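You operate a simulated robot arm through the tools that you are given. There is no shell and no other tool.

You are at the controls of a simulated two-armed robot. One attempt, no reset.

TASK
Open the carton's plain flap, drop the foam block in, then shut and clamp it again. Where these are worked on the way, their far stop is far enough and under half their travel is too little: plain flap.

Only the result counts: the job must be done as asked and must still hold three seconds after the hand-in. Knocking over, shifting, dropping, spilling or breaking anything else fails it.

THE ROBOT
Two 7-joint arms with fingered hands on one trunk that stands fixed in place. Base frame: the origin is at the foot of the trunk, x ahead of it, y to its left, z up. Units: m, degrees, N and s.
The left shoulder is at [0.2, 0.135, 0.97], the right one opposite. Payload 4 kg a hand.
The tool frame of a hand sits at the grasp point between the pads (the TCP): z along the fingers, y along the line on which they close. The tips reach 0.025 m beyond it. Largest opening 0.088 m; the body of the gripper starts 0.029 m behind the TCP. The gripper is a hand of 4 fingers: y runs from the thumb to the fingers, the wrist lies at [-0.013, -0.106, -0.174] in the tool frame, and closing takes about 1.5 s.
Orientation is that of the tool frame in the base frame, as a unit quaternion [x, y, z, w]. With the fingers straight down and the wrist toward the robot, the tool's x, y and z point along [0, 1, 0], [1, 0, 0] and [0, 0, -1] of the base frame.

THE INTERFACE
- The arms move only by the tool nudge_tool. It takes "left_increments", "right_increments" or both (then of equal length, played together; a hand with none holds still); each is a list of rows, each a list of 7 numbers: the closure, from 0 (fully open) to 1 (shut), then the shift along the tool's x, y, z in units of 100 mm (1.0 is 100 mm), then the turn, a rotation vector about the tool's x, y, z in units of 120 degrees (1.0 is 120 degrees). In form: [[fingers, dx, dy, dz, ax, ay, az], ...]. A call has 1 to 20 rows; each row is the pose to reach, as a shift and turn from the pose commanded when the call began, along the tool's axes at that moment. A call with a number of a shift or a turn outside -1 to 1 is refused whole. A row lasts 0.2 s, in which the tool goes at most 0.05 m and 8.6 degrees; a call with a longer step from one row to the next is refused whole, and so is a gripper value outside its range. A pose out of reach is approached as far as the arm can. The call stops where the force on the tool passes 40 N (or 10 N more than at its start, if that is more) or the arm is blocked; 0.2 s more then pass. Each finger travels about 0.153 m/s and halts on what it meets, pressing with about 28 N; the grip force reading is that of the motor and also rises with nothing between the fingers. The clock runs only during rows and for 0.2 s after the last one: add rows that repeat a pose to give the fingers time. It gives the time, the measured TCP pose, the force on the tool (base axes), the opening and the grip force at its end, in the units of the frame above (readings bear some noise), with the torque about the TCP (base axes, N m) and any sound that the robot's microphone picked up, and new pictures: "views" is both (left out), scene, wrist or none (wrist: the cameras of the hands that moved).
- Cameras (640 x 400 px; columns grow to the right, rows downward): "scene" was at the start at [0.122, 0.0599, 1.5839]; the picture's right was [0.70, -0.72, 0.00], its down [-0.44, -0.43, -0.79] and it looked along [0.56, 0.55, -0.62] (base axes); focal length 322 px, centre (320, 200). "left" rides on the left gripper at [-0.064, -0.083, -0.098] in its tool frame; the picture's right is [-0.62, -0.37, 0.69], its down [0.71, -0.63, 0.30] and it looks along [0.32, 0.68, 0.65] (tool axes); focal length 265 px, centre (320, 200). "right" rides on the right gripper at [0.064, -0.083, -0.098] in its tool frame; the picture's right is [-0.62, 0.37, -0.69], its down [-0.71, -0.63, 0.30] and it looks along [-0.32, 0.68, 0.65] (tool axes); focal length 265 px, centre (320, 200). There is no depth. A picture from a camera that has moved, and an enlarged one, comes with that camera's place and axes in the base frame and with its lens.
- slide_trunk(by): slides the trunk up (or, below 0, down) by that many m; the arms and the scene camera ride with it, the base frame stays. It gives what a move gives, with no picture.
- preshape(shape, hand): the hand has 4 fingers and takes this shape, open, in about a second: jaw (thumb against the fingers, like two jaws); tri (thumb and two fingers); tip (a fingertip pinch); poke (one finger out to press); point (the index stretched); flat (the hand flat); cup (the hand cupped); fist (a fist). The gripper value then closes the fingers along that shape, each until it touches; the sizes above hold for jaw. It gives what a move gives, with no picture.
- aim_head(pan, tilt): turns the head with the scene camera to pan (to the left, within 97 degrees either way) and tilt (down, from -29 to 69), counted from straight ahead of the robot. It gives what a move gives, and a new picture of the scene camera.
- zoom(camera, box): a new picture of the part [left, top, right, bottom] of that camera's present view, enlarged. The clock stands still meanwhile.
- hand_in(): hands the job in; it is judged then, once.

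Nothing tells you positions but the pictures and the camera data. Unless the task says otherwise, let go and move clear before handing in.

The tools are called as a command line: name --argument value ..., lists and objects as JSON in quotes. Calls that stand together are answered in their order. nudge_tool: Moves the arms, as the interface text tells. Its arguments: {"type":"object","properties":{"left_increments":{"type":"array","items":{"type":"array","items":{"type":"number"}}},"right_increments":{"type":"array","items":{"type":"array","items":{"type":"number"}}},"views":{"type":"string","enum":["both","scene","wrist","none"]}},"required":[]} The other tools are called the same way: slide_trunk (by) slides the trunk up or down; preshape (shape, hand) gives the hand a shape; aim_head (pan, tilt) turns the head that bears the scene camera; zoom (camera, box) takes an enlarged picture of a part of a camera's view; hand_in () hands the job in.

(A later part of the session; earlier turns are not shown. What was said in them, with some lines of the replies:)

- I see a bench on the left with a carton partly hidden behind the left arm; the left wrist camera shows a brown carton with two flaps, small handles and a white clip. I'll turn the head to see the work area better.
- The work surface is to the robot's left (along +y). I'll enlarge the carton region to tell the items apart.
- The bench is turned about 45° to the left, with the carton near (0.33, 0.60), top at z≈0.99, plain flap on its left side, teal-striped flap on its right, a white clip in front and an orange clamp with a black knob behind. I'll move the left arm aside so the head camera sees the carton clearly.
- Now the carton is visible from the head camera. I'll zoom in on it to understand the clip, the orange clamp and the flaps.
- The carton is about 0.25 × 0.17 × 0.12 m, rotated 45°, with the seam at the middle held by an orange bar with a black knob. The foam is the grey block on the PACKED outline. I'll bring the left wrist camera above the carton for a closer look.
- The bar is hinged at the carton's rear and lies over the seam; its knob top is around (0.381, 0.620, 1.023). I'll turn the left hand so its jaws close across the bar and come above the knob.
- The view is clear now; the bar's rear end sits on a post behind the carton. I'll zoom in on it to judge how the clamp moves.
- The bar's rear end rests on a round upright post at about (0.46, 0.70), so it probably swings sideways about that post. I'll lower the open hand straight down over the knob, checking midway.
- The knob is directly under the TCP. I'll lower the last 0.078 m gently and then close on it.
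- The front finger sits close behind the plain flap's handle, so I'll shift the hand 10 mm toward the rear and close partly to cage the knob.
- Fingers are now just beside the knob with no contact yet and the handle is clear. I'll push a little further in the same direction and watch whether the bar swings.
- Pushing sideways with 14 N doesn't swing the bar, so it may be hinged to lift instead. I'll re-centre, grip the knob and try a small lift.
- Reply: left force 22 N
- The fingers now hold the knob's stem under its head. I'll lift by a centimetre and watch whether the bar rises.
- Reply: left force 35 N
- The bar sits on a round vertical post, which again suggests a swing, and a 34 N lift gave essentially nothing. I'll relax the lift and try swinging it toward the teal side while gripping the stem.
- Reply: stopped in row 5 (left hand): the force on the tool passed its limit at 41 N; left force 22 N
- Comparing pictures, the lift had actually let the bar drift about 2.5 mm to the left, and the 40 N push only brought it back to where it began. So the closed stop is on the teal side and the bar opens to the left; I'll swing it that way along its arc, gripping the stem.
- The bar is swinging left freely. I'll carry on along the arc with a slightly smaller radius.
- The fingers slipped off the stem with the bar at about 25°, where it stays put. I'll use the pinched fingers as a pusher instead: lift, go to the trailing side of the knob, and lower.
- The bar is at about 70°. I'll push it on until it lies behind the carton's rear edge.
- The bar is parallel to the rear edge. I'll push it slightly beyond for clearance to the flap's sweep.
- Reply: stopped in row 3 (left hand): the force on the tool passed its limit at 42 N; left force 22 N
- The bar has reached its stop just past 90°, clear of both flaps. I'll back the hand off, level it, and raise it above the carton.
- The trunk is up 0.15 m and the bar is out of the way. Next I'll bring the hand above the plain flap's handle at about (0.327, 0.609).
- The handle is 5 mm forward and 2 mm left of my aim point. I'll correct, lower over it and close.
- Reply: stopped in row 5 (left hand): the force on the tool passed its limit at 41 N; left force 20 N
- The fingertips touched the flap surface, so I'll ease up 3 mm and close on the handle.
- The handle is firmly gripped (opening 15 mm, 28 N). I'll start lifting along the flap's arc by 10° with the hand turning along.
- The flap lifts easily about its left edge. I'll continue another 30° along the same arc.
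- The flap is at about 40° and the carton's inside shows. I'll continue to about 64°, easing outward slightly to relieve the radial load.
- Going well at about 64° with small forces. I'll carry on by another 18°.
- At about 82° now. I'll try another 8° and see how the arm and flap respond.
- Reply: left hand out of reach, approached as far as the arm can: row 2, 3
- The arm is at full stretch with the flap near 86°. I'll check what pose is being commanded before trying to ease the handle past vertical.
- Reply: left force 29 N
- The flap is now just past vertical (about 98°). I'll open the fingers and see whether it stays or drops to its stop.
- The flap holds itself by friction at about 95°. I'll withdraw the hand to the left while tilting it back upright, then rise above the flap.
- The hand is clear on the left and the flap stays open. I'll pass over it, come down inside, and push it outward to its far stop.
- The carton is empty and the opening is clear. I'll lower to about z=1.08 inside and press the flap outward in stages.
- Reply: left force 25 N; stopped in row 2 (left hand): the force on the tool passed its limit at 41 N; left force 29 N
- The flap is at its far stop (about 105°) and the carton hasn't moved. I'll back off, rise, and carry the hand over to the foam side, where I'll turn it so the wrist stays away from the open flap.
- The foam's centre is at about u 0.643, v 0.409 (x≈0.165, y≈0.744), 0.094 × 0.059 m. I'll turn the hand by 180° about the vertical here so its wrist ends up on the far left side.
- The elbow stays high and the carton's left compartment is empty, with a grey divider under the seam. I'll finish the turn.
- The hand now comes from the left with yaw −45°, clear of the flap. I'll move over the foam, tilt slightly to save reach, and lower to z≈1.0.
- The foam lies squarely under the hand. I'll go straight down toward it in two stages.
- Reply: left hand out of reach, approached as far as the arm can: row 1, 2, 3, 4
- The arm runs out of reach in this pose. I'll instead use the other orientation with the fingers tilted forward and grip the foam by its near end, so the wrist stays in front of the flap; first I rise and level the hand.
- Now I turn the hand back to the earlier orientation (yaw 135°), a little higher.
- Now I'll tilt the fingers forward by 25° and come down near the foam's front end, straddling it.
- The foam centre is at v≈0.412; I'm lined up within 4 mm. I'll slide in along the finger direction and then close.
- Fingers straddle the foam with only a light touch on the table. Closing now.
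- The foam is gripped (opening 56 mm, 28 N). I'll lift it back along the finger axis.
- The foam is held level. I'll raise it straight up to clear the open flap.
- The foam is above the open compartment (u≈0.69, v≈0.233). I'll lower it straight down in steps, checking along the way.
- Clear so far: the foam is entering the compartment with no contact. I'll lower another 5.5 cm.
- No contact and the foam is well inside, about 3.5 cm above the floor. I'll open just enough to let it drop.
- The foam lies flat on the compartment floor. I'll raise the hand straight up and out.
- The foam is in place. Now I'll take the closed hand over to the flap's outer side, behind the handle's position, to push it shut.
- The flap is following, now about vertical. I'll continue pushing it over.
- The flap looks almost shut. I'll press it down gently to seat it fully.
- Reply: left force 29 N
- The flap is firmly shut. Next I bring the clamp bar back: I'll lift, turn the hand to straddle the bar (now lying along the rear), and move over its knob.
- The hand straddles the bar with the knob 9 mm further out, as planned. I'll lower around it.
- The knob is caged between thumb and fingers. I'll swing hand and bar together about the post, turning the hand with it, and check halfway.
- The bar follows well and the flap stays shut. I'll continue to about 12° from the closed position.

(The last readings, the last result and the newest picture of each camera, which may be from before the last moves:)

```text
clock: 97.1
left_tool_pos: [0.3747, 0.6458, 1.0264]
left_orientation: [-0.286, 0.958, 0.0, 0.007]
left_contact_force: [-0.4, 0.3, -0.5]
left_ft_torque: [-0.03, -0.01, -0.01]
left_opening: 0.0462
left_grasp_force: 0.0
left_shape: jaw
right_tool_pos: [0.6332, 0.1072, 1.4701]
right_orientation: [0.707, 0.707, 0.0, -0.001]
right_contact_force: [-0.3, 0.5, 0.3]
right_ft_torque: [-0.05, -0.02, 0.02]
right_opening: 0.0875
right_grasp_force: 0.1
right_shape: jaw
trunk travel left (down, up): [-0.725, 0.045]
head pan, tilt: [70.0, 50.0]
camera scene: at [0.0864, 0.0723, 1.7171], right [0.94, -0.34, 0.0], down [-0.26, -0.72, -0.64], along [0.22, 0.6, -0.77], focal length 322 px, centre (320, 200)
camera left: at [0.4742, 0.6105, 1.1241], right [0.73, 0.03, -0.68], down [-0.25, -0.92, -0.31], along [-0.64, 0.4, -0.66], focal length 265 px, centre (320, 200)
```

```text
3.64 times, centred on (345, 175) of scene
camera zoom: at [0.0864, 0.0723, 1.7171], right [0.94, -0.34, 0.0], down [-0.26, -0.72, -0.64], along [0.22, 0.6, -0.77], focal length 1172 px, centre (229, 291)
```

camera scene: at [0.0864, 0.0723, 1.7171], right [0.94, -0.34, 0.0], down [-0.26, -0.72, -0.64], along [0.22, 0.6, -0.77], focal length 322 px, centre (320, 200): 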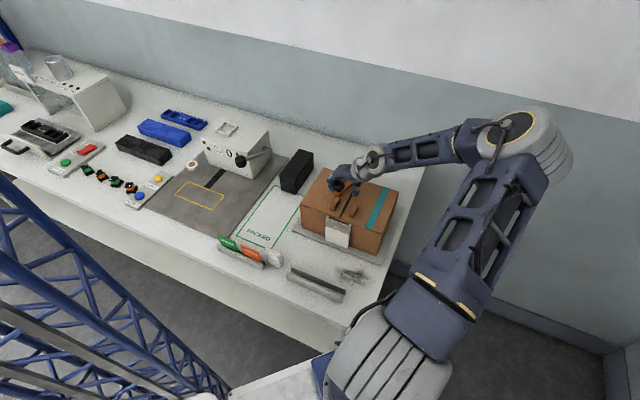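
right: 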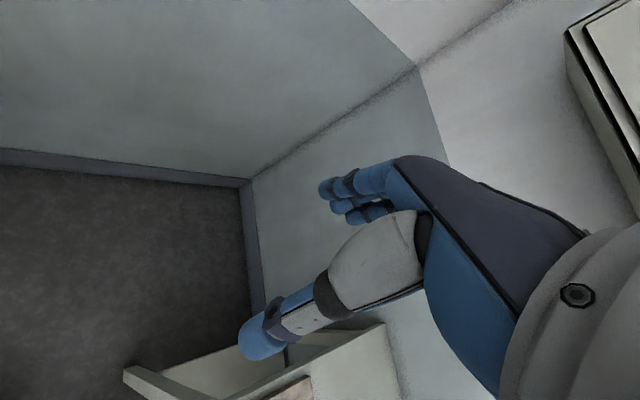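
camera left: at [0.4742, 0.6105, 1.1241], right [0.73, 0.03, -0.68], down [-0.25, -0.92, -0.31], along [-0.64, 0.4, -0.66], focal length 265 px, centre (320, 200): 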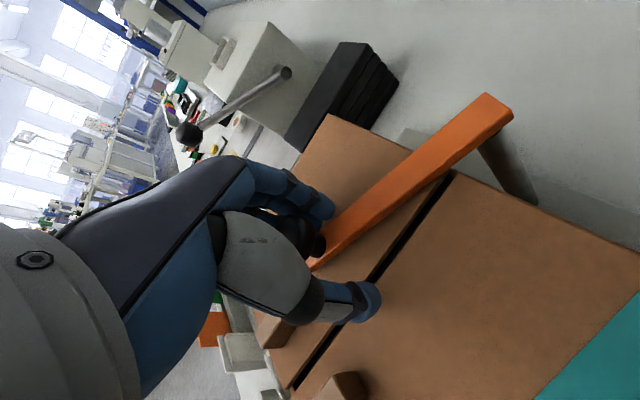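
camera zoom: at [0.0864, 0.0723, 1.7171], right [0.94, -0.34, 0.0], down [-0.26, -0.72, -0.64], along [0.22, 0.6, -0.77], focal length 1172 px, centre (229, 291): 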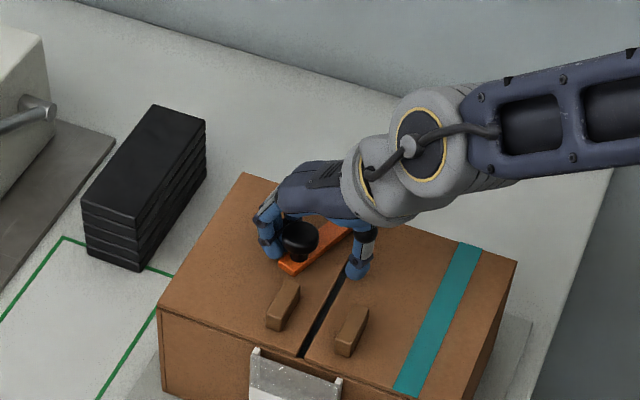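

nudge_tool --left_increments '[[0.48, -0.005, -0.106, 0, 0, 0, -0.05], [0.48, -0.022, -0.21, 0, 0, 0, -0.1], [0.48, -0.031, -0.25, 0, 0, 0, -0.115], [0.48, -0.037, -0.28, 0, 0, 0, -0.115]]' --views "wrist"

zoom --camera "scene" --box '[305, 140, 385, 220]'

```text
clock: 98.1
left_tool_pos: [0.3935, 0.6223, 1.0248]
left_orientation: [-0.398, 0.917, -0.002, 0.006]
left_contact_force: [0.7, 0.2, 0.5]
left_ft_torque: [0.01, -0.03, -0.04]
left_opening: 0.0463
left_grasp_force: 0.1
left_shape: jaw
right_tool_pos: [0.6342, 0.1058, 1.4696]
right_orientation: [0.707, 0.707, 0.0, 0.0]
right_contact_force: [0.4, -0.4, -0.3]
right_ft_torque: [-0.01, 0.05, 0.0]
right_opening: 0.0878
right_grasp_force: 0.0
right_shape: jaw
trunk travel left (down, up): [-0.725, 0.045]
head pan, tilt: [70.0, 50.0]
camera left: at [0.4981, 0.6127, 1.1232], right [0.7, 0.2, -0.68], down [-0.02, -0.95, -0.31], along [-0.71, 0.23, -0.66], focal length 265 px, centre (320, 200)
```

left: 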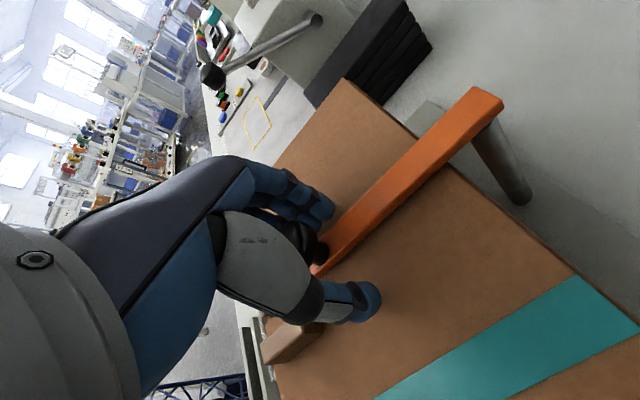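

```text
5.00 times, centred on (345, 180) of scene
camera zoom: at [0.0867, 0.0721, 1.717], right [0.94, -0.34, 0.0], down [-0.26, -0.72, -0.64], along [0.22, 0.6, -0.77], focal length 1611 px, centre (195, 300)
```

zoom: 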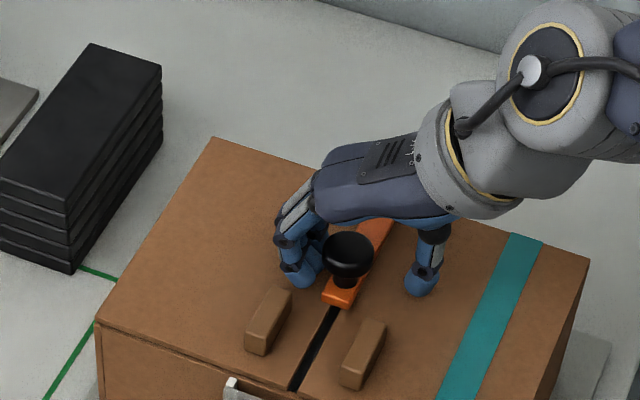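

The bar is nearly over the seam again. I'll nudge a little more until it meets its closed stop.

nudge_tool --left_increments '[[0.48, 0, -0.03, 0, 0, 0, 0], [0.48, 0, -0.06, 0, 0, 0, 0], [0.48, 0, -0.09, 0, 0, 0, 0], [0.48, 0, -0.12, 0, 0, 0, 0]]' --views "none"

zoom --camera "scene" --box '[305, 140, 385, 220]'

```text
clock: 99.1
left_tool_pos: [0.402, 0.6158, 1.0255]
left_orientation: [-0.398, 0.917, 0.0, 0.006]
left_contact_force: [-3.1, 2.6, 0.5]
left_ft_torque: [0.07, 0.05, -0.04]
left_opening: 0.0486
left_grasp_force: 0.0
left_shape: jaw
right_tool_pos: [0.6332, 0.1055, 1.4684]
right_orientation: [0.707, 0.707, 0.0, 0.0]
right_contact_force: [0.3, 0.1, -0.1]
right_ft_torque: [-0.01, -0.01, -0.01]
right_opening: 0.0876
right_grasp_force: 0.0
right_shape: jaw
trunk travel left (down, up): [-0.725, 0.045]
head pan, tilt: [70.0, 50.0]
```

```text
5.00 times, centred on (345, 180) of scene
camera zoom: at [0.0866, 0.0723, 1.7171], right [0.94, -0.34, 0.0], down [-0.26, -0.72, -0.64], along [0.22, 0.6, -0.77], focal length 1611 px, centre (195, 300)
```

zoom: 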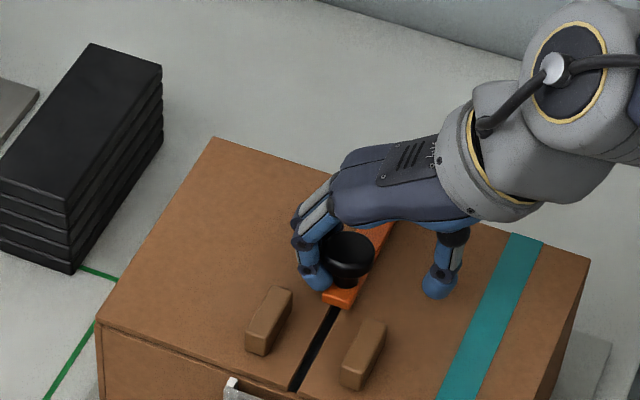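

nudge_tool --left_increments '[[0.48, 0, -0.03, 0, 0, 0, 0], [0.48, 0, -0.06, 0, 0, 0, 0], [0.48, 0, -0.09, 0, 0, 0, 0]]' --views "none"

zoom --camera "scene" --box '[305, 140, 385, 220]'

```text
clock: 99.9
left_tool_pos: [0.4066, 0.6122, 1.0272]
left_orientation: [-0.398, 0.917, -0.001, 0.007]
left_contact_force: [-11.3, 9.4, 5.3]
left_ft_torque: [0.33, 0.34, -0.13]
left_opening: 0.0535
left_grasp_force: 0.2
left_shape: jaw
right_tool_pos: [0.6325, 0.1059, 1.4692]
right_orientation: [0.707, 0.707, 0.0, 0.0]
right_contact_force: [0.2, 0.0, 0.5]
right_ft_torque: [-0.01, -0.02, 0.0]
right_opening: 0.0877
right_grasp_force: 0.1
right_shape: jaw
trunk travel left (down, up): [-0.725, 0.045]
head pan, tilt: [70.0, 50.0]
```

```text
5.00 times, centred on (345, 180) of scene
camera zoom: at [0.0861, 0.0725, 1.7171], right [0.94, -0.34, 0.0], down [-0.26, -0.72, -0.64], along [0.22, 0.6, -0.77], focal length 1611 px, centre (195, 300)
```

zoom: 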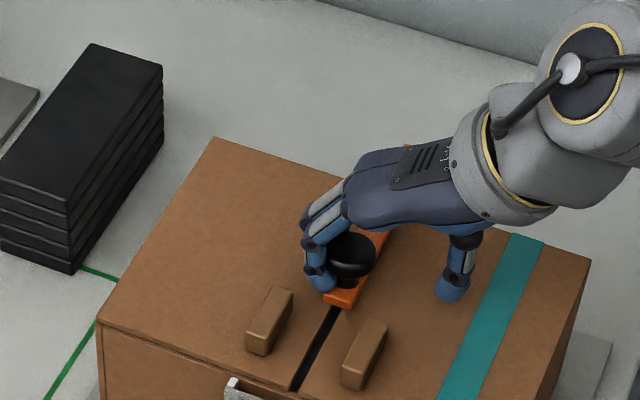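

It's seated: 15 N against the closed stop with no further motion. I'll centre the hand around the knob without touching and rise straight up.

nudge_tool --left_increments '[[0.48, 0, 0.08, 0, 0, 0, 0], [0.44, 0, 0.16, 0, 0, 0, 0], [0.4, 0, 0.21, 0, 0, 0, 0], [0.4, 0, 0.21, -0.05, 0, 0, 0], [0.4, 0, 0.21, -0.2, 0, 0, 0], [0.4, 0, 0.21, -0.5, 0, 0, 0], [0.4, 0, 0.21, -0.9, 0, 0, 0]]' --views "both"

zoom --camera "scene" --box '[290, 130, 410, 260]'

```text
clock: 101.5
left_tool_pos: [0.3906, 0.6232, 1.115]
left_orientation: [-0.397, 0.918, -0.003, 0.006]
left_contact_force: [0.0, -0.3, 0.1]
left_ft_torque: [0.03, -0.03, -0.01]
left_opening: 0.0522
left_grasp_force: 0.1
left_shape: jaw
right_tool_pos: [0.6335, 0.1076, 1.4685]
right_orientation: [0.707, 0.707, 0.0, 0.0]
right_contact_force: [-0.4, -0.1, -0.3]
right_ft_torque: [-0.03, 0.03, -0.02]
right_opening: 0.0876
right_grasp_force: 0.2
right_shape: jaw
trunk travel left (down, up): [-0.725, 0.045]
head pan, tilt: [70.0, 50.0]
camera scene: at [0.0869, 0.0723, 1.717], right [0.94, -0.34, 0.0], down [-0.26, -0.72, -0.64], along [0.22, 0.6, -0.77], focal length 322 px, centre (320, 200)
camera left: at [0.4958, 0.6133, 1.2146], right [0.7, 0.2, -0.68], down [-0.02, -0.95, -0.31], along [-0.71, 0.23, -0.66], focal length 265 px, centre (320, 200)
```

scene: 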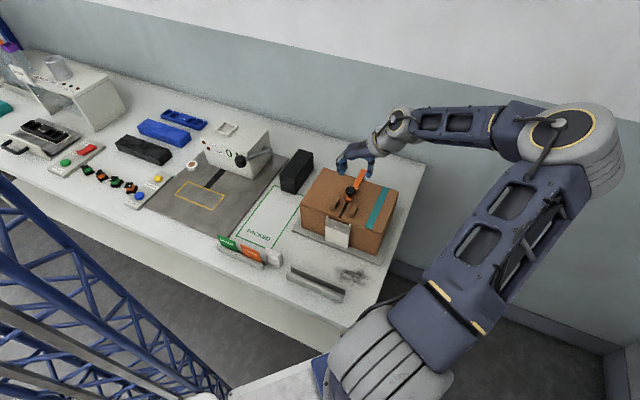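
left: 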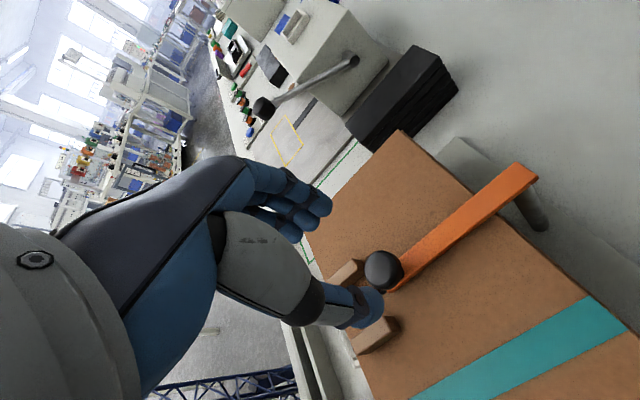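

```text
3.08 times, centred on (350, 195) of scene
camera zoom: at [0.0869, 0.0723, 1.717], right [0.94, -0.34, 0.0], down [-0.26, -0.72, -0.64], along [0.22, 0.6, -0.77], focal length 991 px, centre (228, 215)
```

zoom: 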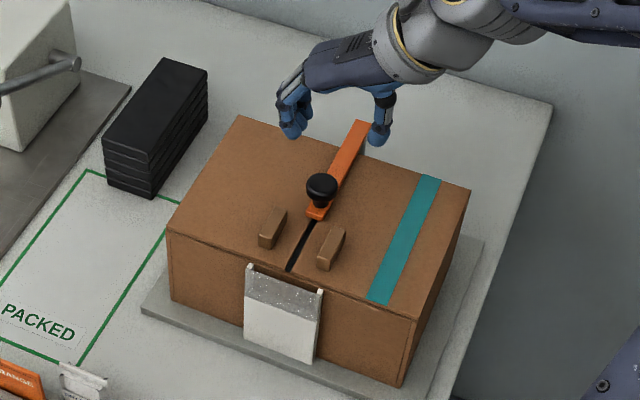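

The carton is shut with the clamp bar back along the seam as it was at first. I'll move the hand well clear and take a last look.

nudge_tool --left_increments '[[0.4, 0, 0, -0.4, 0, 0, 0], [0.3, 0, 0, -0.8, 0, 0, 0], [0.2, 0, -0.2, -1.0, 0, 0, 0]]' --views "none"

nudge_tool --left_increments '[[0.1, 0.2, -0.4, -0.1, 0, 0, 0], [0.0, 0.4, -0.8, -0.3, 0, 0, 0], [0.0, 0.6, -1.0, -0.5, 0, 0, 0]]' --views "both"

zoom --camera "scene" --box '[290, 120, 420, 260]'

zoom --camera "scene" --box '[120, 90, 360, 300]'

```text
clock: 102.3
left_tool_pos: [0.4044, 0.6087, 1.2132]
left_orientation: [-0.398, 0.917, -0.003, 0.007]
left_contact_force: [-0.8, 0.9, -0.7]
left_ft_torque: [0.01, -0.01, 0.02]
left_opening: 0.07
left_grasp_force: 0.2
left_shape: jaw
right_tool_pos: [0.6329, 0.1059, 1.4698]
right_orientation: [0.707, 0.707, 0.001, 0.0]
right_contact_force: [0.6, 0.2, -0.4]
right_ft_torque: [-0.03, 0.01, -0.02]
right_opening: 0.0877
right_grasp_force: 0.2
right_shape: jaw
trunk travel left (down, up): [-0.725, 0.045]
head pan, tilt: [70.0, 50.0]
```

```text
clock: 103.1
left_tool_pos: [0.4373, 0.496, 1.2665]
left_orientation: [-0.399, 0.917, -0.003, 0.006]
left_contact_force: [-0.3, 0.2, -0.4]
left_ft_torque: [0.04, -0.01, 0.0]
left_opening: 0.0876
left_grasp_force: 0.0
left_shape: jaw
right_tool_pos: [0.6333, 0.1062, 1.47]
right_orientation: [0.707, 0.707, 0.0, 0.0]
right_contact_force: [0.5, 1.0, -0.4]
right_ft_torque: [-0.04, 0.01, -0.02]
right_opening: 0.0877
right_grasp_force: 0.1
right_shape: jaw
trunk travel left (down, up): [-0.725, 0.045]
head pan, tilt: [70.0, 50.0]
camera scene: at [0.0868, 0.0726, 1.717], right [0.94, -0.34, 0.0], down [-0.26, -0.72, -0.64], along [0.22, 0.6, -0.77], focal length 322 px, centre (320, 200)
camera left: at [0.5416, 0.4865, 1.3652], right [0.7, 0.2, -0.68], down [-0.02, -0.95, -0.31], along [-0.71, 0.23, -0.66], focal length 265 px, centre (320, 200)
```

scene: 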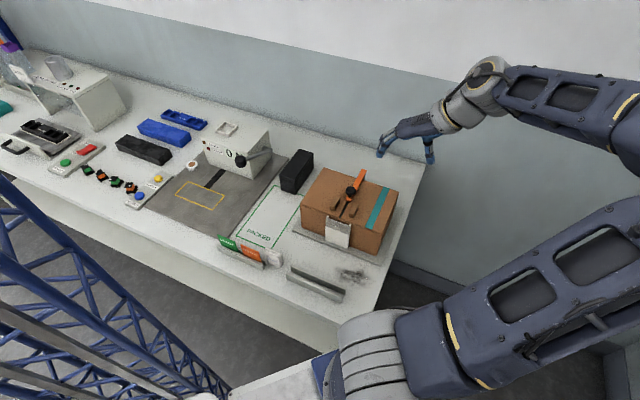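
left: 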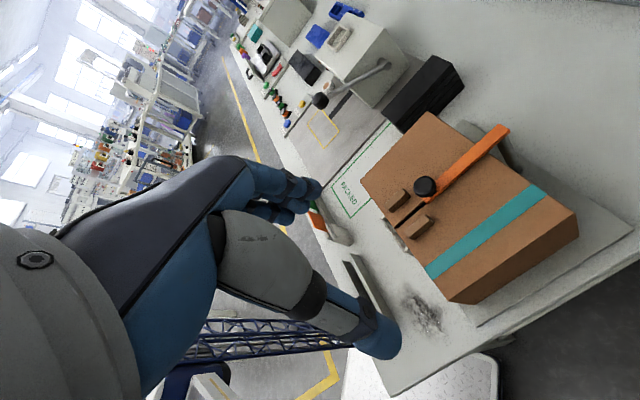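

```text
2.86 times, centred on (355, 190) of scene
camera zoom: at [0.0868, 0.0726, 1.717], right [0.94, -0.34, 0.0], down [-0.26, -0.72, -0.64], along [0.22, 0.6, -0.77], focal length 920 px, centre (220, 229)
```

zoom: 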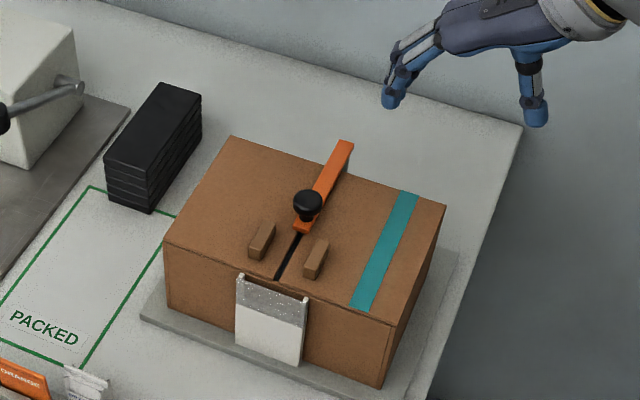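

```text
1.90 times, centred on (240, 195) of scene
camera zoom: at [0.0868, 0.0726, 1.717], right [0.94, -0.34, 0.0], down [-0.26, -0.72, -0.64], along [0.22, 0.6, -0.77], focal length 614 px, centre (472, 210)
```

zoom: 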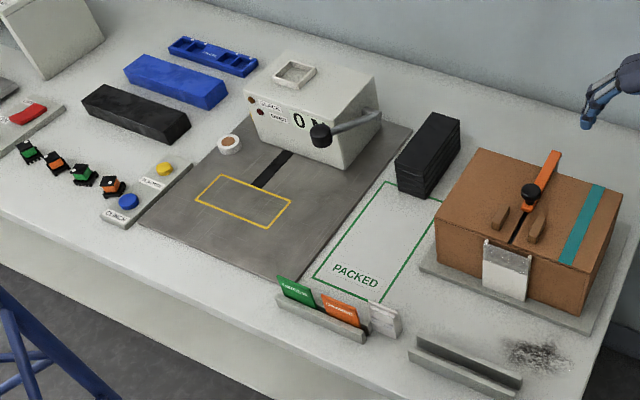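

The carton stands where it was with the foam inside, the plain flap is shut and the clamp bar is back over the seam. Nothing else looks disturbed, and both hands are clear, so I'll hand in.

hand_in

```text
The job is handed in.
```

The job is handed in. In the last pictures the foam block was inside the carton, the plain flap was shut and the clamp bar was back over the seam.

- **Flap:** I swung the clamp bar aside to its stop, lifted the plain flap by its handle and pushed it from inside to its far stop at about 105°.
- **Foam:** it dropped about 3.5 cm and landed flat on the floor of the carton's left compartment.
- **Closing:** I pressed the flap down until it resisted with about 28 N. I then brought the bar back against its closed stop, where it held at 15 N without moving further. The bar lines up with the seam as it did at the start.

I saw no sign that the carton, the white clip on its front or anything else on the bench had moved. Both hands were clear before the hand-in. The tool confirmed the hand-in but reported no verdict.
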